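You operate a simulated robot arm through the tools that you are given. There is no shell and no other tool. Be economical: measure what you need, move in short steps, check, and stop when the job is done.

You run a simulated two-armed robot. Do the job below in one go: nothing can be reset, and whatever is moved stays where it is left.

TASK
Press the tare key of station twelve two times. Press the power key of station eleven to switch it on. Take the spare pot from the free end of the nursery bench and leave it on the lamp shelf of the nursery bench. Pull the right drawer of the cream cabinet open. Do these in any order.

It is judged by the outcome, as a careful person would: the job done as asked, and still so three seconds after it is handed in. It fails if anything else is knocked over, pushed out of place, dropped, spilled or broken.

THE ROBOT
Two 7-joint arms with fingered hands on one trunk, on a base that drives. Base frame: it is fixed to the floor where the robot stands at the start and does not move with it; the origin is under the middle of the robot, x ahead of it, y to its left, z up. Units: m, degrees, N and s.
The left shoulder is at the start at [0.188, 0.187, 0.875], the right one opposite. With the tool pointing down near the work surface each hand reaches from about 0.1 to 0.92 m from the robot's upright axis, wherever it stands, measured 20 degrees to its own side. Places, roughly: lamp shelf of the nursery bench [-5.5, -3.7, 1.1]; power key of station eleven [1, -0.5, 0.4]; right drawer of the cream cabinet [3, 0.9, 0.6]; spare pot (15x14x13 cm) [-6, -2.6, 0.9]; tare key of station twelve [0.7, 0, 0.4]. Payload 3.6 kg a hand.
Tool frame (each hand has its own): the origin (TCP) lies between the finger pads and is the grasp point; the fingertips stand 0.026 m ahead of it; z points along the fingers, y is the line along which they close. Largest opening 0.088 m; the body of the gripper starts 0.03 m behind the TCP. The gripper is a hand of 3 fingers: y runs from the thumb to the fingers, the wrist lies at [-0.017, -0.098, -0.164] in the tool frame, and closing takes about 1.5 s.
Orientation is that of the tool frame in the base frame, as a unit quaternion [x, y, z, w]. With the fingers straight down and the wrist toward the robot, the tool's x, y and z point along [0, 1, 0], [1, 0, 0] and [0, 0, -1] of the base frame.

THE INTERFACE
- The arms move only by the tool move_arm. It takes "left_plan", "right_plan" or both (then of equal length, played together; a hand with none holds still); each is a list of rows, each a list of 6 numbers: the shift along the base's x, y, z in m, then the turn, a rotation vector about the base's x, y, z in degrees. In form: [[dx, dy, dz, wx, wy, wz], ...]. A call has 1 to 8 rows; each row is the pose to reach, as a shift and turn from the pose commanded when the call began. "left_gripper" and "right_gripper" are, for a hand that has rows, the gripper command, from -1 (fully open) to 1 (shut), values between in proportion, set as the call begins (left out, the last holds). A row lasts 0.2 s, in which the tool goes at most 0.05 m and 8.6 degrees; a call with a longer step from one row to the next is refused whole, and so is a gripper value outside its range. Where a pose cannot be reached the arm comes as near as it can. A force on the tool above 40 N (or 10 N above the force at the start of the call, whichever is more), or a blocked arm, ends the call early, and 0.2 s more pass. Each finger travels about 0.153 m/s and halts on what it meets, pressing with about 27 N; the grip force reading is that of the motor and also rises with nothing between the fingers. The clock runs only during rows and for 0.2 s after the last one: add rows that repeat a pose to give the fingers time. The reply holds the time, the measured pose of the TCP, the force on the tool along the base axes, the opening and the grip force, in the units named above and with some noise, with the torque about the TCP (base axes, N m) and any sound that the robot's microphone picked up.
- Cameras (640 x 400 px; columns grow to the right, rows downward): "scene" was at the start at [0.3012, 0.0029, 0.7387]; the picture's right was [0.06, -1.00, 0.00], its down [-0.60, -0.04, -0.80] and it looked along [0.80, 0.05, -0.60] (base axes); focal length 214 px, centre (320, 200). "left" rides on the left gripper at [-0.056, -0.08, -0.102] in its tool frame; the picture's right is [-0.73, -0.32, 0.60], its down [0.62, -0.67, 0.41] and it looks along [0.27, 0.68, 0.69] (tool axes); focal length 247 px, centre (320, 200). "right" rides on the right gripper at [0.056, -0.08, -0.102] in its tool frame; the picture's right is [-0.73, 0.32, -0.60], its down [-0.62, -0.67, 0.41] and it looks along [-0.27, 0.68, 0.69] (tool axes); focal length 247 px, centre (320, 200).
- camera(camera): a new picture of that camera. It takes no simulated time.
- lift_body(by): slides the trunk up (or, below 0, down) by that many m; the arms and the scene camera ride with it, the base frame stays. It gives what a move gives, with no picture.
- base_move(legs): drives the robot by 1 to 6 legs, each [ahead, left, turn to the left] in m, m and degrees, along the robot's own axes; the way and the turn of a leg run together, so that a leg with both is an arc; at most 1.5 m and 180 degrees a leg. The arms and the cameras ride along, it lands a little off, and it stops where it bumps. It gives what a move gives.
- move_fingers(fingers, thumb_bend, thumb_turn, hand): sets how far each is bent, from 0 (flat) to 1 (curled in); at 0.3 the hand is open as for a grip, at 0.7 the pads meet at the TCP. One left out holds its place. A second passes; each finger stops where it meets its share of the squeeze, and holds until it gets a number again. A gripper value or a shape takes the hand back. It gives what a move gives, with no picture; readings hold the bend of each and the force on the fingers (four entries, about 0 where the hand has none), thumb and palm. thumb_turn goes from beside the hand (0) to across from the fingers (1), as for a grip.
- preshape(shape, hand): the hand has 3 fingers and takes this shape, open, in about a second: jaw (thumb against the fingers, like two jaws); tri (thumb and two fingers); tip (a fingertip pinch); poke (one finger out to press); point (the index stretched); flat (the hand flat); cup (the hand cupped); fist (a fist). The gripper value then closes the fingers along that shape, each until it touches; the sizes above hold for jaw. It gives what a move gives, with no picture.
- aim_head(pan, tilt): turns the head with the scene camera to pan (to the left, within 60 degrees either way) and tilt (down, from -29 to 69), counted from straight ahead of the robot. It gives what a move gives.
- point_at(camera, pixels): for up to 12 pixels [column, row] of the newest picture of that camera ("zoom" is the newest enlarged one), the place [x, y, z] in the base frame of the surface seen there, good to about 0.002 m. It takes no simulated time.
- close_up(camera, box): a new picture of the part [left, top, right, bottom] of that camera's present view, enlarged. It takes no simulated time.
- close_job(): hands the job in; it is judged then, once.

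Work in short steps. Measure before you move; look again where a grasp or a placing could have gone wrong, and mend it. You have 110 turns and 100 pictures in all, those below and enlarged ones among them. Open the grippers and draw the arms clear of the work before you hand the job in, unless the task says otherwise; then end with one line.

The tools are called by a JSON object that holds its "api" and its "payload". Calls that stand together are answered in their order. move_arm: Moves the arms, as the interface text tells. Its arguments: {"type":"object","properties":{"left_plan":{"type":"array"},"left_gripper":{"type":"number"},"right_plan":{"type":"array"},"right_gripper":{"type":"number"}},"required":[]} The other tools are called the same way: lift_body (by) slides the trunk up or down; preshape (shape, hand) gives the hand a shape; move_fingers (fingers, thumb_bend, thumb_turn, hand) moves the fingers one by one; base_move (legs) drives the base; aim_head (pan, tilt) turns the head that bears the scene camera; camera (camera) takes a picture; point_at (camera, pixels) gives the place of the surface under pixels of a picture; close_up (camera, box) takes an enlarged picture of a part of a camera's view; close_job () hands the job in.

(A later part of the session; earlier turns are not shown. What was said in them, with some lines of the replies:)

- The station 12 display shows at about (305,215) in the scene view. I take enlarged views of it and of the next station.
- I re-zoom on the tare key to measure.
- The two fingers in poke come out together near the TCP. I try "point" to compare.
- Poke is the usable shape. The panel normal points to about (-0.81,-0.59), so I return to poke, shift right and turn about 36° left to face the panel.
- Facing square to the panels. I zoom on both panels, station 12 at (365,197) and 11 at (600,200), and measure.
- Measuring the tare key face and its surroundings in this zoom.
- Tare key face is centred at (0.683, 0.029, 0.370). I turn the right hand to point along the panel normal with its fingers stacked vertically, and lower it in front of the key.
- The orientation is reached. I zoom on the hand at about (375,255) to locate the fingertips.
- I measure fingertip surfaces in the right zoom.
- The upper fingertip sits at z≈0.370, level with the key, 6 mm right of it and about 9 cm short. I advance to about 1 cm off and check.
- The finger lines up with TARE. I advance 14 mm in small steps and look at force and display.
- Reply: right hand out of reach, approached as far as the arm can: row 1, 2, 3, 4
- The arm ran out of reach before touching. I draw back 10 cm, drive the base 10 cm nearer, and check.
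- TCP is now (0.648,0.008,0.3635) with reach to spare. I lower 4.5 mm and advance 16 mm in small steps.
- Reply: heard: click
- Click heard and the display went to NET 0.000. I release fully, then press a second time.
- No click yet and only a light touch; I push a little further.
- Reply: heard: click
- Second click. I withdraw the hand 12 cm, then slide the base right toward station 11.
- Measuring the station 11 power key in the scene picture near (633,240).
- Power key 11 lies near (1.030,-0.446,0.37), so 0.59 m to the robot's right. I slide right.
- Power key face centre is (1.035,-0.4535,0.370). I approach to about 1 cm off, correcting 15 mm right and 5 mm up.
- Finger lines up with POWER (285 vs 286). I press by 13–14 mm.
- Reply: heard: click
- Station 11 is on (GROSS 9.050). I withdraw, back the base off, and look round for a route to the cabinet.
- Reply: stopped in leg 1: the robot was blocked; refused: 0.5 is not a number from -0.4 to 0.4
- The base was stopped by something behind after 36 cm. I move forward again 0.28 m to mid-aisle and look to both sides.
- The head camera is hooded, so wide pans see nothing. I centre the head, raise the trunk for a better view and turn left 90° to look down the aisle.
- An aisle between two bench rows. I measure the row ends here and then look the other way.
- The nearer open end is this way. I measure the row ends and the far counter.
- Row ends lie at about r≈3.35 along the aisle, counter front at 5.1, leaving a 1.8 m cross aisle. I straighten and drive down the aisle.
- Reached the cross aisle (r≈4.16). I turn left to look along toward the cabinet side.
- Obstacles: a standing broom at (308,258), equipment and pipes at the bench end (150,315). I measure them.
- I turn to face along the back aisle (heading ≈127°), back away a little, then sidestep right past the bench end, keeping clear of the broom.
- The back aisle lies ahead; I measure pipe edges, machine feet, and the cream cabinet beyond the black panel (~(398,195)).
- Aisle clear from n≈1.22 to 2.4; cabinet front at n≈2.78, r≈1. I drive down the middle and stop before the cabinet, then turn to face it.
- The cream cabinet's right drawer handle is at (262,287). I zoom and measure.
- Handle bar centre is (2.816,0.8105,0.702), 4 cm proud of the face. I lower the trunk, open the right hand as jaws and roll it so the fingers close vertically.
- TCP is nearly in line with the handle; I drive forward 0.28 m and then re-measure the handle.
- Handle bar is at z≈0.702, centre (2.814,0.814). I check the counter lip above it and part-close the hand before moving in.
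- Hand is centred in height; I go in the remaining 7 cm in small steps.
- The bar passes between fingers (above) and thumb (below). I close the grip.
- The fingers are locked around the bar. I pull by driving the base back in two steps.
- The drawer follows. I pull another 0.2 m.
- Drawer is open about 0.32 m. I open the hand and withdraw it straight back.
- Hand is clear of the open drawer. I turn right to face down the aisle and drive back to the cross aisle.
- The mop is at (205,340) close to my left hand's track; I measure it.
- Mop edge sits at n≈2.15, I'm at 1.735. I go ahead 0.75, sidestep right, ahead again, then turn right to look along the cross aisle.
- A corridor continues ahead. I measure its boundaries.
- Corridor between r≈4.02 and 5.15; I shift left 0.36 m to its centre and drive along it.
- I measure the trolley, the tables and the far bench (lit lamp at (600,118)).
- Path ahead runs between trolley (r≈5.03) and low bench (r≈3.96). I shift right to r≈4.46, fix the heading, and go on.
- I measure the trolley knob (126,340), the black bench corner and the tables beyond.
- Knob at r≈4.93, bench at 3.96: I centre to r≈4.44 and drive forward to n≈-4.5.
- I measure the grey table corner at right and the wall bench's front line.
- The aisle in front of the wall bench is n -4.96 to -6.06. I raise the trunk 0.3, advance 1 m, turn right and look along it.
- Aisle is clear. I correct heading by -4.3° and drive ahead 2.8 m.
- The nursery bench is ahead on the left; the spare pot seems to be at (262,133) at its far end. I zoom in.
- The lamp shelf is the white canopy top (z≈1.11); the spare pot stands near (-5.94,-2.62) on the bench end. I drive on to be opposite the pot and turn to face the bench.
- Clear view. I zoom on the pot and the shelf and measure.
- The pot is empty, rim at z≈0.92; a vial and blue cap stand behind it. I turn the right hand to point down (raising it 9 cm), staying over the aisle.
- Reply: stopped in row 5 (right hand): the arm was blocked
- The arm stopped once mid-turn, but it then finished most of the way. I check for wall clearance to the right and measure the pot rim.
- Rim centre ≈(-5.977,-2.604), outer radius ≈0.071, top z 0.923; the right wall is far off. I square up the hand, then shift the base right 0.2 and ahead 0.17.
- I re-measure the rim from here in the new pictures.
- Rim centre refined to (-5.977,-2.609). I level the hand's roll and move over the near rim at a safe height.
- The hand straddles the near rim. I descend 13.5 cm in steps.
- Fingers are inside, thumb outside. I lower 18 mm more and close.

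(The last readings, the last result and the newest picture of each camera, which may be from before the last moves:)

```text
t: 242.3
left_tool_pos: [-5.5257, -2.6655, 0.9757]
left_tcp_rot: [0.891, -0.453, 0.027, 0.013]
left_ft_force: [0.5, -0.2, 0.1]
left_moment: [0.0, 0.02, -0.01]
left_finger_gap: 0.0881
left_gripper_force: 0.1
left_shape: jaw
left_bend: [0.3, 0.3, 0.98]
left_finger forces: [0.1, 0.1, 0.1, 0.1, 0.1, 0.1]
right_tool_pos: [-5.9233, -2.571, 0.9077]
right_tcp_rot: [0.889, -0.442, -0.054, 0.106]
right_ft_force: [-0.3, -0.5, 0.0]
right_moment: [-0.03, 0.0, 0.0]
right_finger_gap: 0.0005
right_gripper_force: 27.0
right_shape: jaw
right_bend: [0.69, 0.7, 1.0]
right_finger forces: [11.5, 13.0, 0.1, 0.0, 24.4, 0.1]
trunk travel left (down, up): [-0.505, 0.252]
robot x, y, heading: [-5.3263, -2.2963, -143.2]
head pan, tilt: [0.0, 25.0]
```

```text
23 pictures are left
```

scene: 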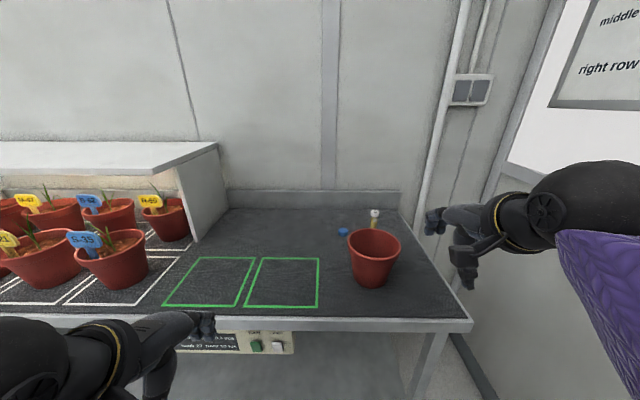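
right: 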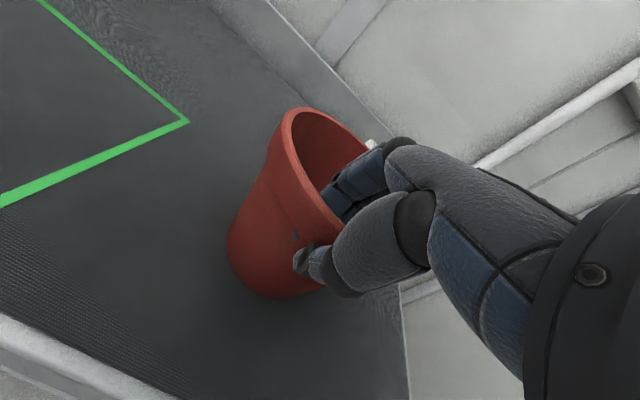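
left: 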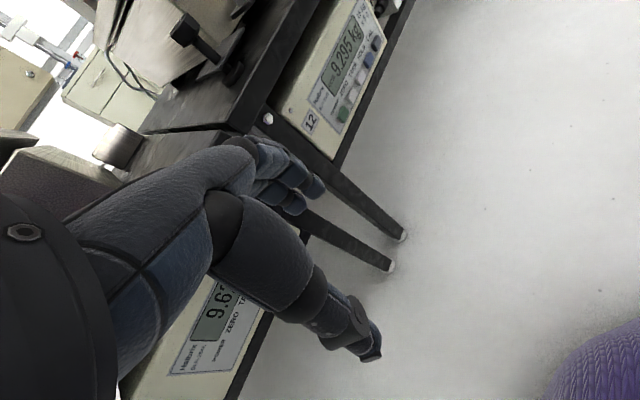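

The wall is pinched (11–13 N against 24 N). I lift slowly 4 cm and check.

{"api": "move_arm", "payload": {"right_plan": [[0, 0, 0.008, 0, 0, 0], [0, 0, 0.016, 0, 0, 0], [0, 0, 0.028, 0, 0, 0], [0, 0, 0.04, 0, 0, 0], [0, 0, 0.04, 0, 0, 0]]}}

{"api": "camera", "payload": {"camera": "scene"}}

```text
t: 243.5
left_tool_pos: [-5.526, -2.6652, 0.9762]
left_tcp_rot: [0.891, -0.453, 0.027, 0.012]
left_ft_force: [-0.5, 0.2, 0.0]
left_moment: [0.0, -0.01, 0.03]
left_finger_gap: 0.0878
left_gripper_force: 0.1
left_shape: jaw
left_bend: [0.3, 0.3, 0.98]
left_finger forces: [0.1, 0.0, 0.1, 0.0, 0.0, 0.0]
right_tool_pos: [-5.9233, -2.5691, 0.948]
right_tcp_rot: [0.889, -0.443, -0.055, 0.107]
right_ft_force: [-0.5, -0.5, 0.1]
right_moment: [0.02, -0.07, 0.02]
right_finger_gap: 0.0004
right_gripper_force: 27.6
right_shape: jaw
right_bend: [0.69, 0.7, 1.0]
right_finger forces: [12.2, 12.8, 0.0, 0.0, 24.9, 0.0]
trunk travel left (down, up): [-0.505, 0.252]
robot x, y, heading: [-5.3277, -2.2985, -142.8]
head pan, tilt: [0.0, 25.0]
```

```text
22 pictures are left
```

scene: 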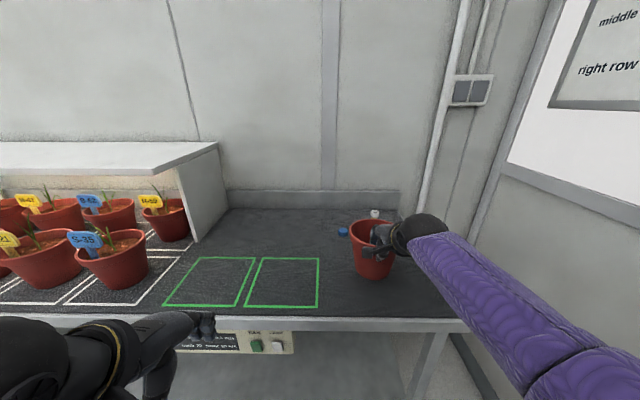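

The pot follows the hand. I raise the trunk 0.245 m and look.

{"api": "lift_body", "payload": {"by": 0.245}}

{"api": "camera", "payload": {"camera": "scene"}}

```text
t: 246.0
left_tool_pos: [-5.5216, -2.6709, 1.2192]
left_tcp_rot: [0.891, -0.452, 0.035, 0.018]
left_ft_force: [-0.5, -0.2, -0.1]
left_moment: [0.01, 0.01, -0.01]
left_finger_gap: 0.0878
left_gripper_force: 0.1
left_shape: jaw
left_bend: [0.3, 0.3, 0.98]
left_finger forces: [0.0, 0.0, 0.0, 0.0, 0.1, 0.0]
right_tool_pos: [-5.9227, -2.5686, 1.193]
right_tcp_rot: [0.889, -0.443, -0.054, 0.107]
right_ft_force: [0.4, -0.4, -1.2]
right_moment: [-0.01, -0.03, 0.01]
right_finger_gap: 0.0004
right_gripper_force: 26.6
right_shape: jaw
right_bend: [0.69, 0.7, 1.0]
right_finger forces: [12.1, 12.9, 0.1, 0.0, 25.0, 0.0]
trunk travel left (down, up): [-0.75, 0.007]
robot x, y, heading: [-5.3254, -2.2977, -142.8]
head pan, tilt: [0.0, 25.0]
```

```text
21 pictures are left
```

scene: 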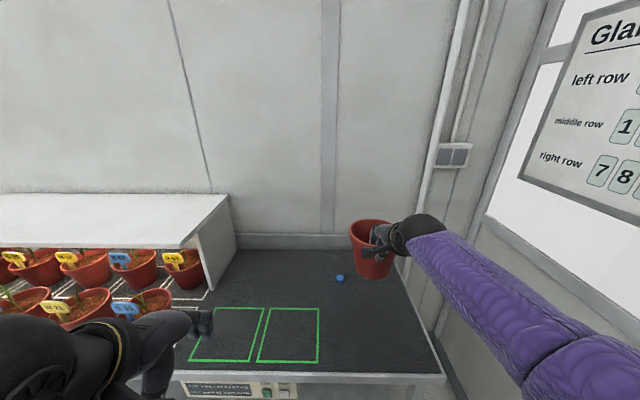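

Pot is securely held. I measure the shelf top from this higher view, and raise the arm 10 cm.

{"api": "point_at", "payload": {"camera": "scene", "pixels": [[100, 197], [100, 215], [100, 244], [225, 197], [180, 245], [205, 215], [100, 193], [371, 277], [371, 222]]}}

{"api": "move_arm", "payload": {"right_plan": [[0, 0, 0.02, 0, 0, 0], [0, 0, 0.04, 0, 0, 0], [0, 0, 0.06, 0, 0, 0], [0, 0, 0.08, 0, 0, 0], [0, 0, 0.1, 0, 0, 0], [0, 0, 0.1, 0, 0, 0]]}}

```text
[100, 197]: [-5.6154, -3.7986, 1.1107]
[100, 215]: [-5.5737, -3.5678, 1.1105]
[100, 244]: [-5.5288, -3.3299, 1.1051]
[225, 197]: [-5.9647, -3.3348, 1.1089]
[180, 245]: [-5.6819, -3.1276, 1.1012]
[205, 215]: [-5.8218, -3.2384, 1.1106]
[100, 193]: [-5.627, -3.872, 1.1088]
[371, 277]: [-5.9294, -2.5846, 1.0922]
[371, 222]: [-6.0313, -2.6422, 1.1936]
```

```text
t: 247.4
left_tool_pos: [-5.522, -2.6707, 1.2195]
left_tcp_rot: [0.89, -0.454, 0.034, 0.018]
left_ft_force: [-0.1, -0.3, -1.1]
left_moment: [0.0, -0.05, 0.0]
left_finger_gap: 0.0878
left_gripper_force: 0.0
left_shape: jaw
left_bend: [0.3, 0.3, 0.98]
left_finger forces: [0.1, 0.0, 0.0, 0.0, 0.0, 0.0]
right_tool_pos: [-5.9245, -2.5683, 1.2951]
right_tcp_rot: [0.889, -0.442, -0.055, 0.108]
right_ft_force: [-0.8, 0.7, -0.4]
right_moment: [0.05, -0.04, 0.01]
right_finger_gap: 0.0006
right_gripper_force: 26.7
right_shape: jaw
right_bend: [0.69, 0.7, 1.0]
right_finger forces: [12.3, 12.8, 0.1, 0.1, 25.0, 0.0]
trunk travel left (down, up): [-0.75, 0.007]
robot x, y, heading: [-5.3254, -2.2997, -143.0]
head pan, tilt: [0.0, 25.0]
```

Shelf top: n from -6.42 to -6.825, right end r≈-0.91, z 1.1105. I slide the base left 0.8 and ahead 0.1.

{"api": "base_move", "payload": {"legs": [[0, 0.8, 0], [0.1, 0, 0]]}}

{"api": "camera", "payload": {"camera": "scene"}}

```text
t: 252.5
left_tool_pos: [-5.1063, -3.3769, 1.2197]
left_tcp_rot: [0.893, -0.448, 0.035, 0.015]
left_ft_force: [0.2, -0.2, 0.3]
left_moment: [-0.01, 0.02, -0.04]
left_finger_gap: 0.0877
left_gripper_force: 0.1
left_shape: jaw
left_bend: [0.3, 0.3, 0.98]
left_finger forces: [0.1, 0.1, 0.0, 0.0, 0.1, 0.1]
right_tool_pos: [-5.5101, -3.2809, 1.2924]
right_tcp_rot: [0.892, -0.437, -0.054, 0.107]
right_ft_force: [-0.8, 0.2, -0.4]
right_moment: [0.02, -0.03, -0.02]
right_finger_gap: 0.0006
right_gripper_force: 26.9
right_shape: jaw
right_bend: [0.69, 0.7, 1.0]
right_finger forces: [12.3, 12.7, 0.0, 0.1, 25.0, 0.0]
trunk travel left (down, up): [-0.75, 0.007]
robot x, y, heading: [-4.9135, -3.0028, -142.5]
head pan, tilt: [0.0, 25.0]
```

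```text
20 pictures are left
```

scene: 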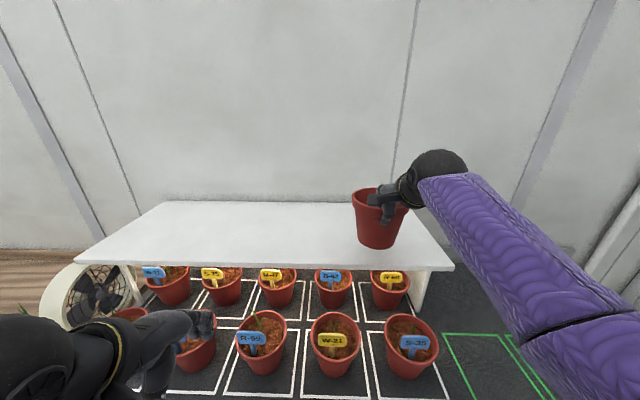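

Pot hovers over the shelf front. I move it 15.7 cm farther in at this height.

{"api": "move_arm", "payload": {"right_plan": [[-0.025, -0.019, 0, 0, 0, 0], [-0.05, -0.0375, 0, 0, 0, 0], [-0.075, -0.056, 0, 0, 0, 0], [-0.1, -0.075, 0, 0, 0, 0], [-0.1256, -0.0942, 0, 0, 0, 0], [-0.1256, -0.0942, -0.02, 0, 0, 0], [-0.1256, -0.0942, -0.04, 0, 0, 0]]}}

{"api": "camera", "payload": {"camera": "scene"}}

```text
t: 254.1
left_tool_pos: [-5.1059, -3.3781, 1.219]
left_tcp_rot: [0.893, -0.448, 0.036, 0.016]
left_ft_force: [-0.4, 0.4, 0.3]
left_moment: [0.0, -0.02, 0.0]
left_finger_gap: 0.0876
left_gripper_force: 0.0
left_shape: jaw
left_bend: [0.3, 0.3, 0.98]
left_finger forces: [0.0, 0.0, 0.0, 0.1, 0.1, 0.0]
right_tool_pos: [-5.5941, -3.312, 1.2989]
right_tcp_rot: [0.892, -0.436, -0.053, 0.108]
right_ft_force: [-0.3, 0.1, -0.2]
right_moment: [0.04, -0.02, -0.01]
right_finger_gap: 0.0008
right_gripper_force: 26.9
right_shape: jaw
right_bend: [0.69, 0.71, 1.0]
right_finger forces: [12.9, 12.8, 0.0, 0.0, 25.6, 0.0]
right hand out of reach, approached as far as the arm can: row 3, 4, 5, 6, 7
trunk travel left (down, up): [-0.75, 0.007]
robot x, y, heading: [-4.9139, -3.0063, -142.2]
head pan, tilt: [0.0, 25.0]
```

```text
19 pictures are left
```

scene: 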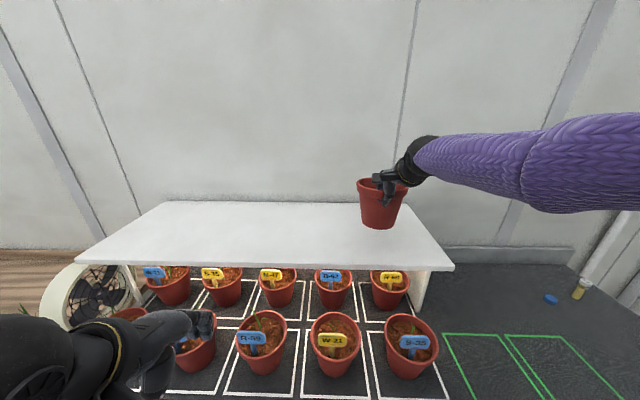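

Out of reach by a little; a pot centre near n≈-6.55 is deep enough. I bring the command back to a reachable point and drive 7 cm nearer.

{"api": "move_arm", "payload": {"right_plan": [[0.032, 0.024, 0.02, 0, 0, 0], [0.064, 0.048, 0.04, 0, 0, 0], [0.08, 0.06, 0.04, 0, 0, 0], [0.08, 0.06, 0.04, 0, 0, 0]]}}

{"api": "base_move", "payload": {"legs": [[0.07, 0, -0.6]]}}

```text
t: 255.1
left_tool_pos: [-5.1056, -3.3775, 1.2183]
left_tcp_rot: [0.893, -0.447, 0.036, 0.017]
left_ft_force: [-0.5, 0.0, -0.2]
left_moment: [-0.03, -0.01, 0.02]
left_finger_gap: 0.0879
left_gripper_force: 0.1
left_shape: jaw
left_bend: [0.3, 0.3, 0.98]
left_finger forces: [0.1, 0.1, 0.0, 0.0, 0.0, 0.0]
right_tool_pos: [-5.5179, -3.2508, 1.3404]
right_tcp_rot: [0.891, -0.437, -0.054, 0.107]
right_ft_force: [-0.9, 0.3, -0.9]
right_moment: [0.05, -0.04, 0.01]
right_finger_gap: 0.0005
right_gripper_force: 27.2
right_shape: jaw
right_bend: [0.7, 0.71, 1.0]
right_finger forces: [13.4, 12.7, 0.1, 0.0, 25.7, 0.1]
trunk travel left (down, up): [-0.75, 0.007]
robot x, y, heading: [-4.9137, -3.0049, -142.0]
head pan, tilt: [0.0, 25.0]
```

```text
t: 256.1
left_tool_pos: [-5.1636, -3.4173, 1.2199]
left_tcp_rot: [0.891, -0.452, 0.036, 0.018]
left_ft_force: [0.5, 0.6, 0.4]
left_moment: [0.02, -0.01, -0.01]
left_finger_gap: 0.0878
left_gripper_force: 0.1
left_shape: jaw
left_bend: [0.3, 0.3, 0.98]
left_finger forces: [0.1, 0.0, 0.0, 0.0, 0.1, 0.0]
right_tool_pos: [-5.5728, -3.2857, 1.3409]
right_tcp_rot: [0.889, -0.442, -0.055, 0.107]
right_ft_force: [0.0, -0.9, -0.6]
right_moment: [0.05, -0.04, 0.0]
right_finger_gap: 0.0005
right_gripper_force: 26.5
right_shape: jaw
right_bend: [0.7, 0.71, 1.0]
right_finger forces: [13.4, 12.8, 0.1, 0.0, 25.7, 0.0]
trunk travel left (down, up): [-0.75, 0.007]
robot x, y, heading: [-4.97, -3.0424, -142.9]
head pan, tilt: [0.0, 25.0]
```

TCP n=-6.43, z=1.341. I go 5.5 cm ahead and lower to about 2 cm above contact.

{"api": "move_arm", "payload": {"right_plan": [[-0.022, -0.0165, 0, 0, 0, 0], [-0.044, -0.033, 0, 0, 0, 0], [-0.044, -0.033, -0.03, 0, 0, 0], [-0.044, -0.033, -0.06, 0, 0, 0], [-0.044, -0.033, -0.085, 0, 0, 0], [-0.044, -0.033, -0.1, 0, 0, 0], [-0.044, -0.033, -0.1, 0, 0, 0]]}}

{"api": "close_up", "payload": {"camera": "scene", "box": [290, 140, 470, 290]}}

```text
t: 257.7
left_tool_pos: [-5.1635, -3.4176, 1.2198]
left_tcp_rot: [0.891, -0.453, 0.036, 0.017]
left_ft_force: [-0.3, 0.5, -0.7]
left_moment: [0.02, 0.02, 0.04]
left_finger_gap: 0.0877
left_gripper_force: 0.0
left_shape: jaw
left_bend: [0.3, 0.3, 0.98]
left_finger forces: [0.0, 0.0, 0.1, 0.1, 0.0, 0.0]
right_tool_pos: [-5.6178, -3.32, 1.2405]
right_tcp_rot: [0.89, -0.441, -0.053, 0.107]
right_ft_force: [-0.1, -1.0, -0.5]
right_moment: [0.02, -0.05, -0.01]
right_finger_gap: 0.0006
right_gripper_force: 27.3
right_shape: jaw
right_bend: [0.7, 0.71, 1.0]
right_finger forces: [13.3, 12.6, 0.0, 0.0, 25.8, 0.0]
trunk travel left (down, up): [-0.75, 0.007]
robot x, y, heading: [-4.9643, -3.0484, -143.2]
head pan, tilt: [0.0, 25.0]
```

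```text
2.67 times, centred on (380, 215) of scene
```

zoom: 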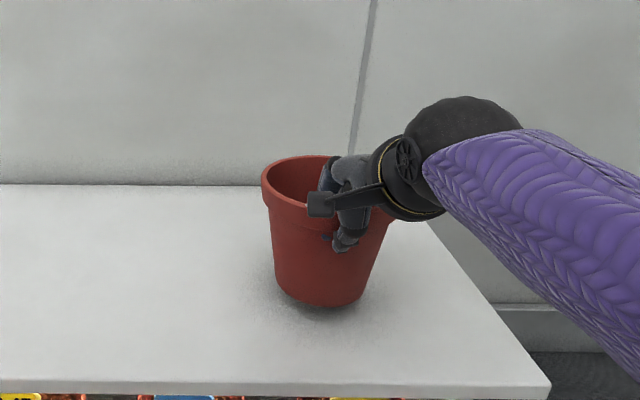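

The pot hovers upright about 2 cm above the shelf. I lower gently in small steps, watching the force.

{"api": "move_arm", "payload": {"right_plan": [[0, 0, -0.006, 0, 0, 0], [0, 0, -0.011, 0, 0, 0], [0, 0, -0.015, 0, 0, 0], [0, 0, -0.018, 0, 0, 0], [0, 0, -0.018, 0, 0, 0]]}}

{"api": "close_up", "payload": {"camera": "scene", "box": [290, 140, 470, 290]}}

```text
t: 258.9
left_tool_pos: [-5.1643, -3.4182, 1.2199]
left_tcp_rot: [0.891, -0.453, 0.036, 0.018]
left_ft_force: [-0.3, 0.4, 0.7]
left_moment: [0.04, 0.01, 0.01]
left_finger_gap: 0.088
left_gripper_force: 0.1
left_shape: jaw
left_bend: [0.3, 0.3, 0.98]
left_finger forces: [0.0, 0.1, 0.0, 0.1, 0.0, 0.0]
right_tool_pos: [-5.6166, -3.3181, 1.2232]
right_tcp_rot: [0.889, -0.442, -0.055, 0.107]
right_ft_force: [0.3, 0.5, -0.2]
right_moment: [0.02, 0.03, -0.02]
right_finger_gap: 0.001
right_gripper_force: 27.3
right_shape: jaw
right_bend: [0.7, 0.71, 1.0]
right_finger forces: [13.4, 12.6, 0.0, 0.0, 25.8, 0.0]
trunk travel left (down, up): [-0.75, 0.007]
robot x, y, heading: [-4.9671, -3.045, -143.1]
head pan, tilt: [0.0, 25.0]
```

```text
2.67 times, centred on (380, 215) of scene
```

zoom: 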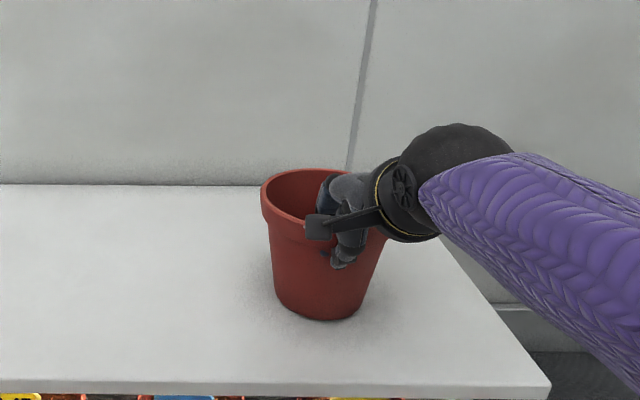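

Nearly down (force still ~0). A few more millimetres.

{"api": "move_arm", "payload": {"right_plan": [[0, 0, -0.002, 0, 0, 0], [0, 0, -0.004, 0, 0, 0], [0, 0, -0.004, 0, 0, 0]]}}

{"api": "move_arm", "payload": {"right_plan": [[0, 0, -0.0015, 0, 0, 0], [0, 0, -0.003, 0, 0, 0], [0, 0, -0.003, 0, 0, 0]]}}

```text
t: 259.7
left_tool_pos: [-5.1638, -3.4174, 1.2194]
left_tcp_rot: [0.891, -0.451, 0.036, 0.017]
left_ft_force: [-0.7, -0.2, 0.7]
left_moment: [-0.02, 0.01, 0.0]
left_finger_gap: 0.0878
left_gripper_force: 0.0
left_shape: jaw
left_bend: [0.3, 0.3, 0.98]
left_finger forces: [0.0, 0.0, 0.1, 0.0, 0.1, 0.0]
right_tool_pos: [-5.6178, -3.3178, 1.2188]
right_tcp_rot: [0.889, -0.442, -0.054, 0.107]
right_ft_force: [0.2, 0.2, 0.7]
right_moment: [-0.02, 0.01, -0.02]
right_finger_gap: 0.001
right_gripper_force: 27.3
right_shape: jaw
right_bend: [0.7, 0.71, 1.0]
right_finger forces: [13.6, 12.7, 0.0, 0.0, 25.5, 0.0]
trunk travel left (down, up): [-0.75, 0.007]
robot x, y, heading: [-4.9712, -3.0415, -142.7]
head pan, tilt: [0.0, 25.0]
```

```text
t: 260.5
left_tool_pos: [-5.1631, -3.4157, 1.2204]
left_tcp_rot: [0.891, -0.452, 0.036, 0.017]
left_ft_force: [-0.3, 0.3, -0.5]
left_moment: [-0.02, 0.01, -0.01]
left_finger_gap: 0.0877
left_gripper_force: 0.1
left_shape: jaw
left_bend: [0.3, 0.3, 0.98]
left_finger forces: [0.1, 0.1, 0.1, 0.1, 0.0, 0.1]
right_tool_pos: [-5.6174, -3.3174, 1.2172]
right_tcp_rot: [0.889, -0.441, -0.055, 0.108]
right_ft_force: [0.9, 1.4, 9.2]
right_moment: [-0.01, 0.04, -0.01]
right_finger_gap: 0.0006
right_gripper_force: 27.6
right_shape: jaw
right_bend: [0.7, 0.71, 1.0]
right_finger forces: [13.9, 13.4, 0.0, 0.0, 27.0, 0.0]
trunk travel left (down, up): [-0.75, 0.007]
robot x, y, heading: [-4.97, -3.0441, -142.8]
head pan, tilt: [0.0, 25.0]
```

Contact at 9 N: the pot stands on the shelf. I relax 1 mm, open the hand and lift it straight out.

{"api": "move_arm", "payload": {"right_plan": [[0, 0, 0.001, 0, 0, 0], [0, 0, 0.001, 0, 0, 0], [0, 0, 0.001, 0, 0, 0], [0, 0, 0.001, 0, 0, 0], [0, 0, 0.001, 0, 0, 0], [0, 0, 0.001, 0, 0, 0]], "right_gripper": -1}}

{"api": "move_arm", "payload": {"right_plan": [[0, 0, 0.015, 0, 0, 0], [0, 0, 0.035, 0, 0, 0], [0, 0, 0.06, 0, 0, 0], [0, 0, 0.09, 0, 0, 0], [0, 0, 0.12, 0, 0, 0]]}}

{"api": "camera", "payload": {"camera": "scene"}}

```text
t: 261.9
left_tool_pos: [-5.1631, -3.4179, 1.2198]
left_tcp_rot: [0.891, -0.452, 0.036, 0.017]
left_ft_force: [1.0, 0.5, -0.6]
left_moment: [0.04, 0.01, 0.01]
left_finger_gap: 0.0878
left_gripper_force: 0.1
left_shape: jaw
left_bend: [0.3, 0.3, 0.98]
left_finger forces: [0.0, 0.0, 0.0, 0.0, 0.0, 0.0]
right_tool_pos: [-5.618, -3.3182, 1.217]
right_tcp_rot: [0.89, -0.441, -0.054, 0.107]
right_ft_force: [0.2, 0.1, -0.3]
right_moment: [-0.01, 0.03, 0.01]
right_finger_gap: 0.0877
right_gripper_force: 0.1
right_shape: jaw
right_bend: [0.3, 0.3, 0.98]
right_finger forces: [0.0, 0.0, 0.0, 0.0, 0.0, 0.0]
trunk travel left (down, up): [-0.75, 0.007]
robot x, y, heading: [-4.9715, -3.045, -143.1]
head pan, tilt: [0.0, 25.0]
```

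```text
t: 263.1
left_tool_pos: [-5.1645, -3.4164, 1.2189]
left_tcp_rot: [0.891, -0.452, 0.037, 0.017]
left_ft_force: [-0.2, 0.7, 0.5]
left_moment: [-0.01, -0.01, -0.05]
left_finger_gap: 0.0882
left_gripper_force: 0.0
left_shape: jaw
left_bend: [0.3, 0.3, 0.98]
left_finger forces: [0.0, 0.1, 0.0, 0.0, 0.1, 0.0]
right_tool_pos: [-5.6168, -3.3196, 1.3382]
right_tcp_rot: [0.889, -0.442, -0.054, 0.107]
right_ft_force: [-0.2, -0.1, 0.5]
right_moment: [0.02, -0.03, 0.02]
right_finger_gap: 0.0877
right_gripper_force: 0.0
right_shape: jaw
right_bend: [0.3, 0.3, 0.98]
right_finger forces: [0.0, 0.1, 0.0, 0.0, 0.0, 0.1]
trunk travel left (down, up): [-0.75, 0.007]
robot x, y, heading: [-4.9665, -3.0414, -142.8]
head pan, tilt: [0.0, 25.0]
```

```text
16 pictures are left
```

scene: 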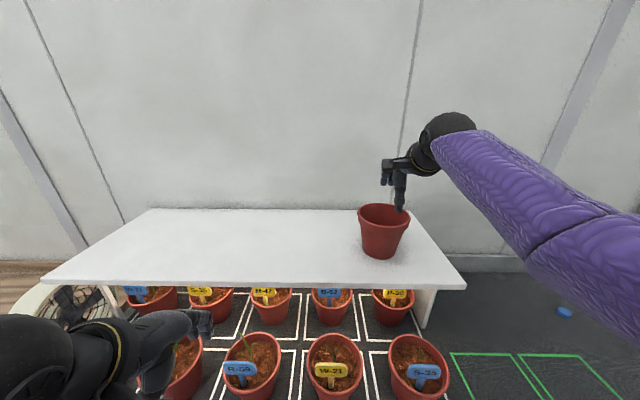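

Pot stands upright on the shelf, hand above it. I back the base off 0.35 m and take a last look.

{"api": "base_move", "payload": {"legs": [[-0.35, 0, 0]]}}

{"api": "camera", "payload": {"camera": "scene"}}

```text
t: 265.4
left_tool_pos: [-4.8845, -3.2028, 1.2196]
left_tcp_rot: [0.889, -0.457, 0.036, 0.018]
left_ft_force: [0.5, -0.3, 0.0]
left_moment: [-0.01, 0.03, 0.02]
left_finger_gap: 0.0881
left_gripper_force: 0.0
left_shape: jaw
left_bend: [0.3, 0.3, 0.98]
left_finger forces: [0.1, 0.0, 0.0, 0.1, 0.0, 0.0]
right_tool_pos: [-5.3377, -3.0998, 1.3361]
right_tcp_rot: [0.887, -0.447, -0.055, 0.107]
right_ft_force: [0.0, -0.4, 0.0]
right_moment: [-0.03, -0.03, 0.02]
right_finger_gap: 0.0877
right_gripper_force: 0.0
right_shape: jaw
right_bend: [0.3, 0.3, 0.98]
right_finger forces: [0.1, 0.0, 0.0, 0.0, 0.0, 0.0]
trunk travel left (down, up): [-0.75, 0.007]
robot x, y, heading: [-4.6866, -2.8325, -143.5]
head pan, tilt: [0.0, 25.0]
```

```text
15 pictures are left
```

scene: 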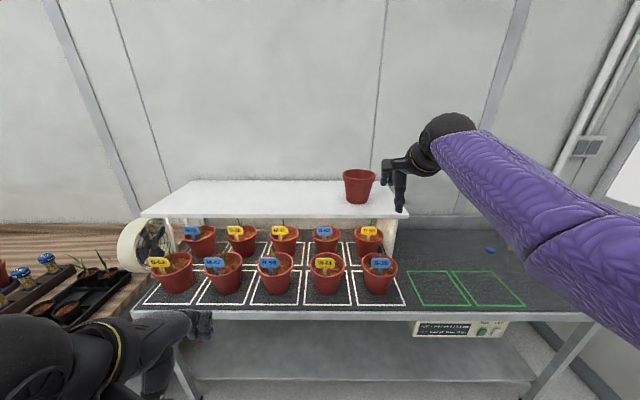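

The pot rests on the lamp shelf, everything else on the bench is in place, and both hands are open and clear. I hand the job in.

{"api": "close_job", "payload": {}}

```text
The job is handed in.
```

All four parts are done and the job is handed in: station twelve's tare key was pressed twice, station eleven is on, the cream cabinet's right drawer is open, and the spare pot stands on the lamp shelf. Early on, the base backed into something behind it, likely the opposite bench row, and stopped; I saw nothing displaced afterwards.
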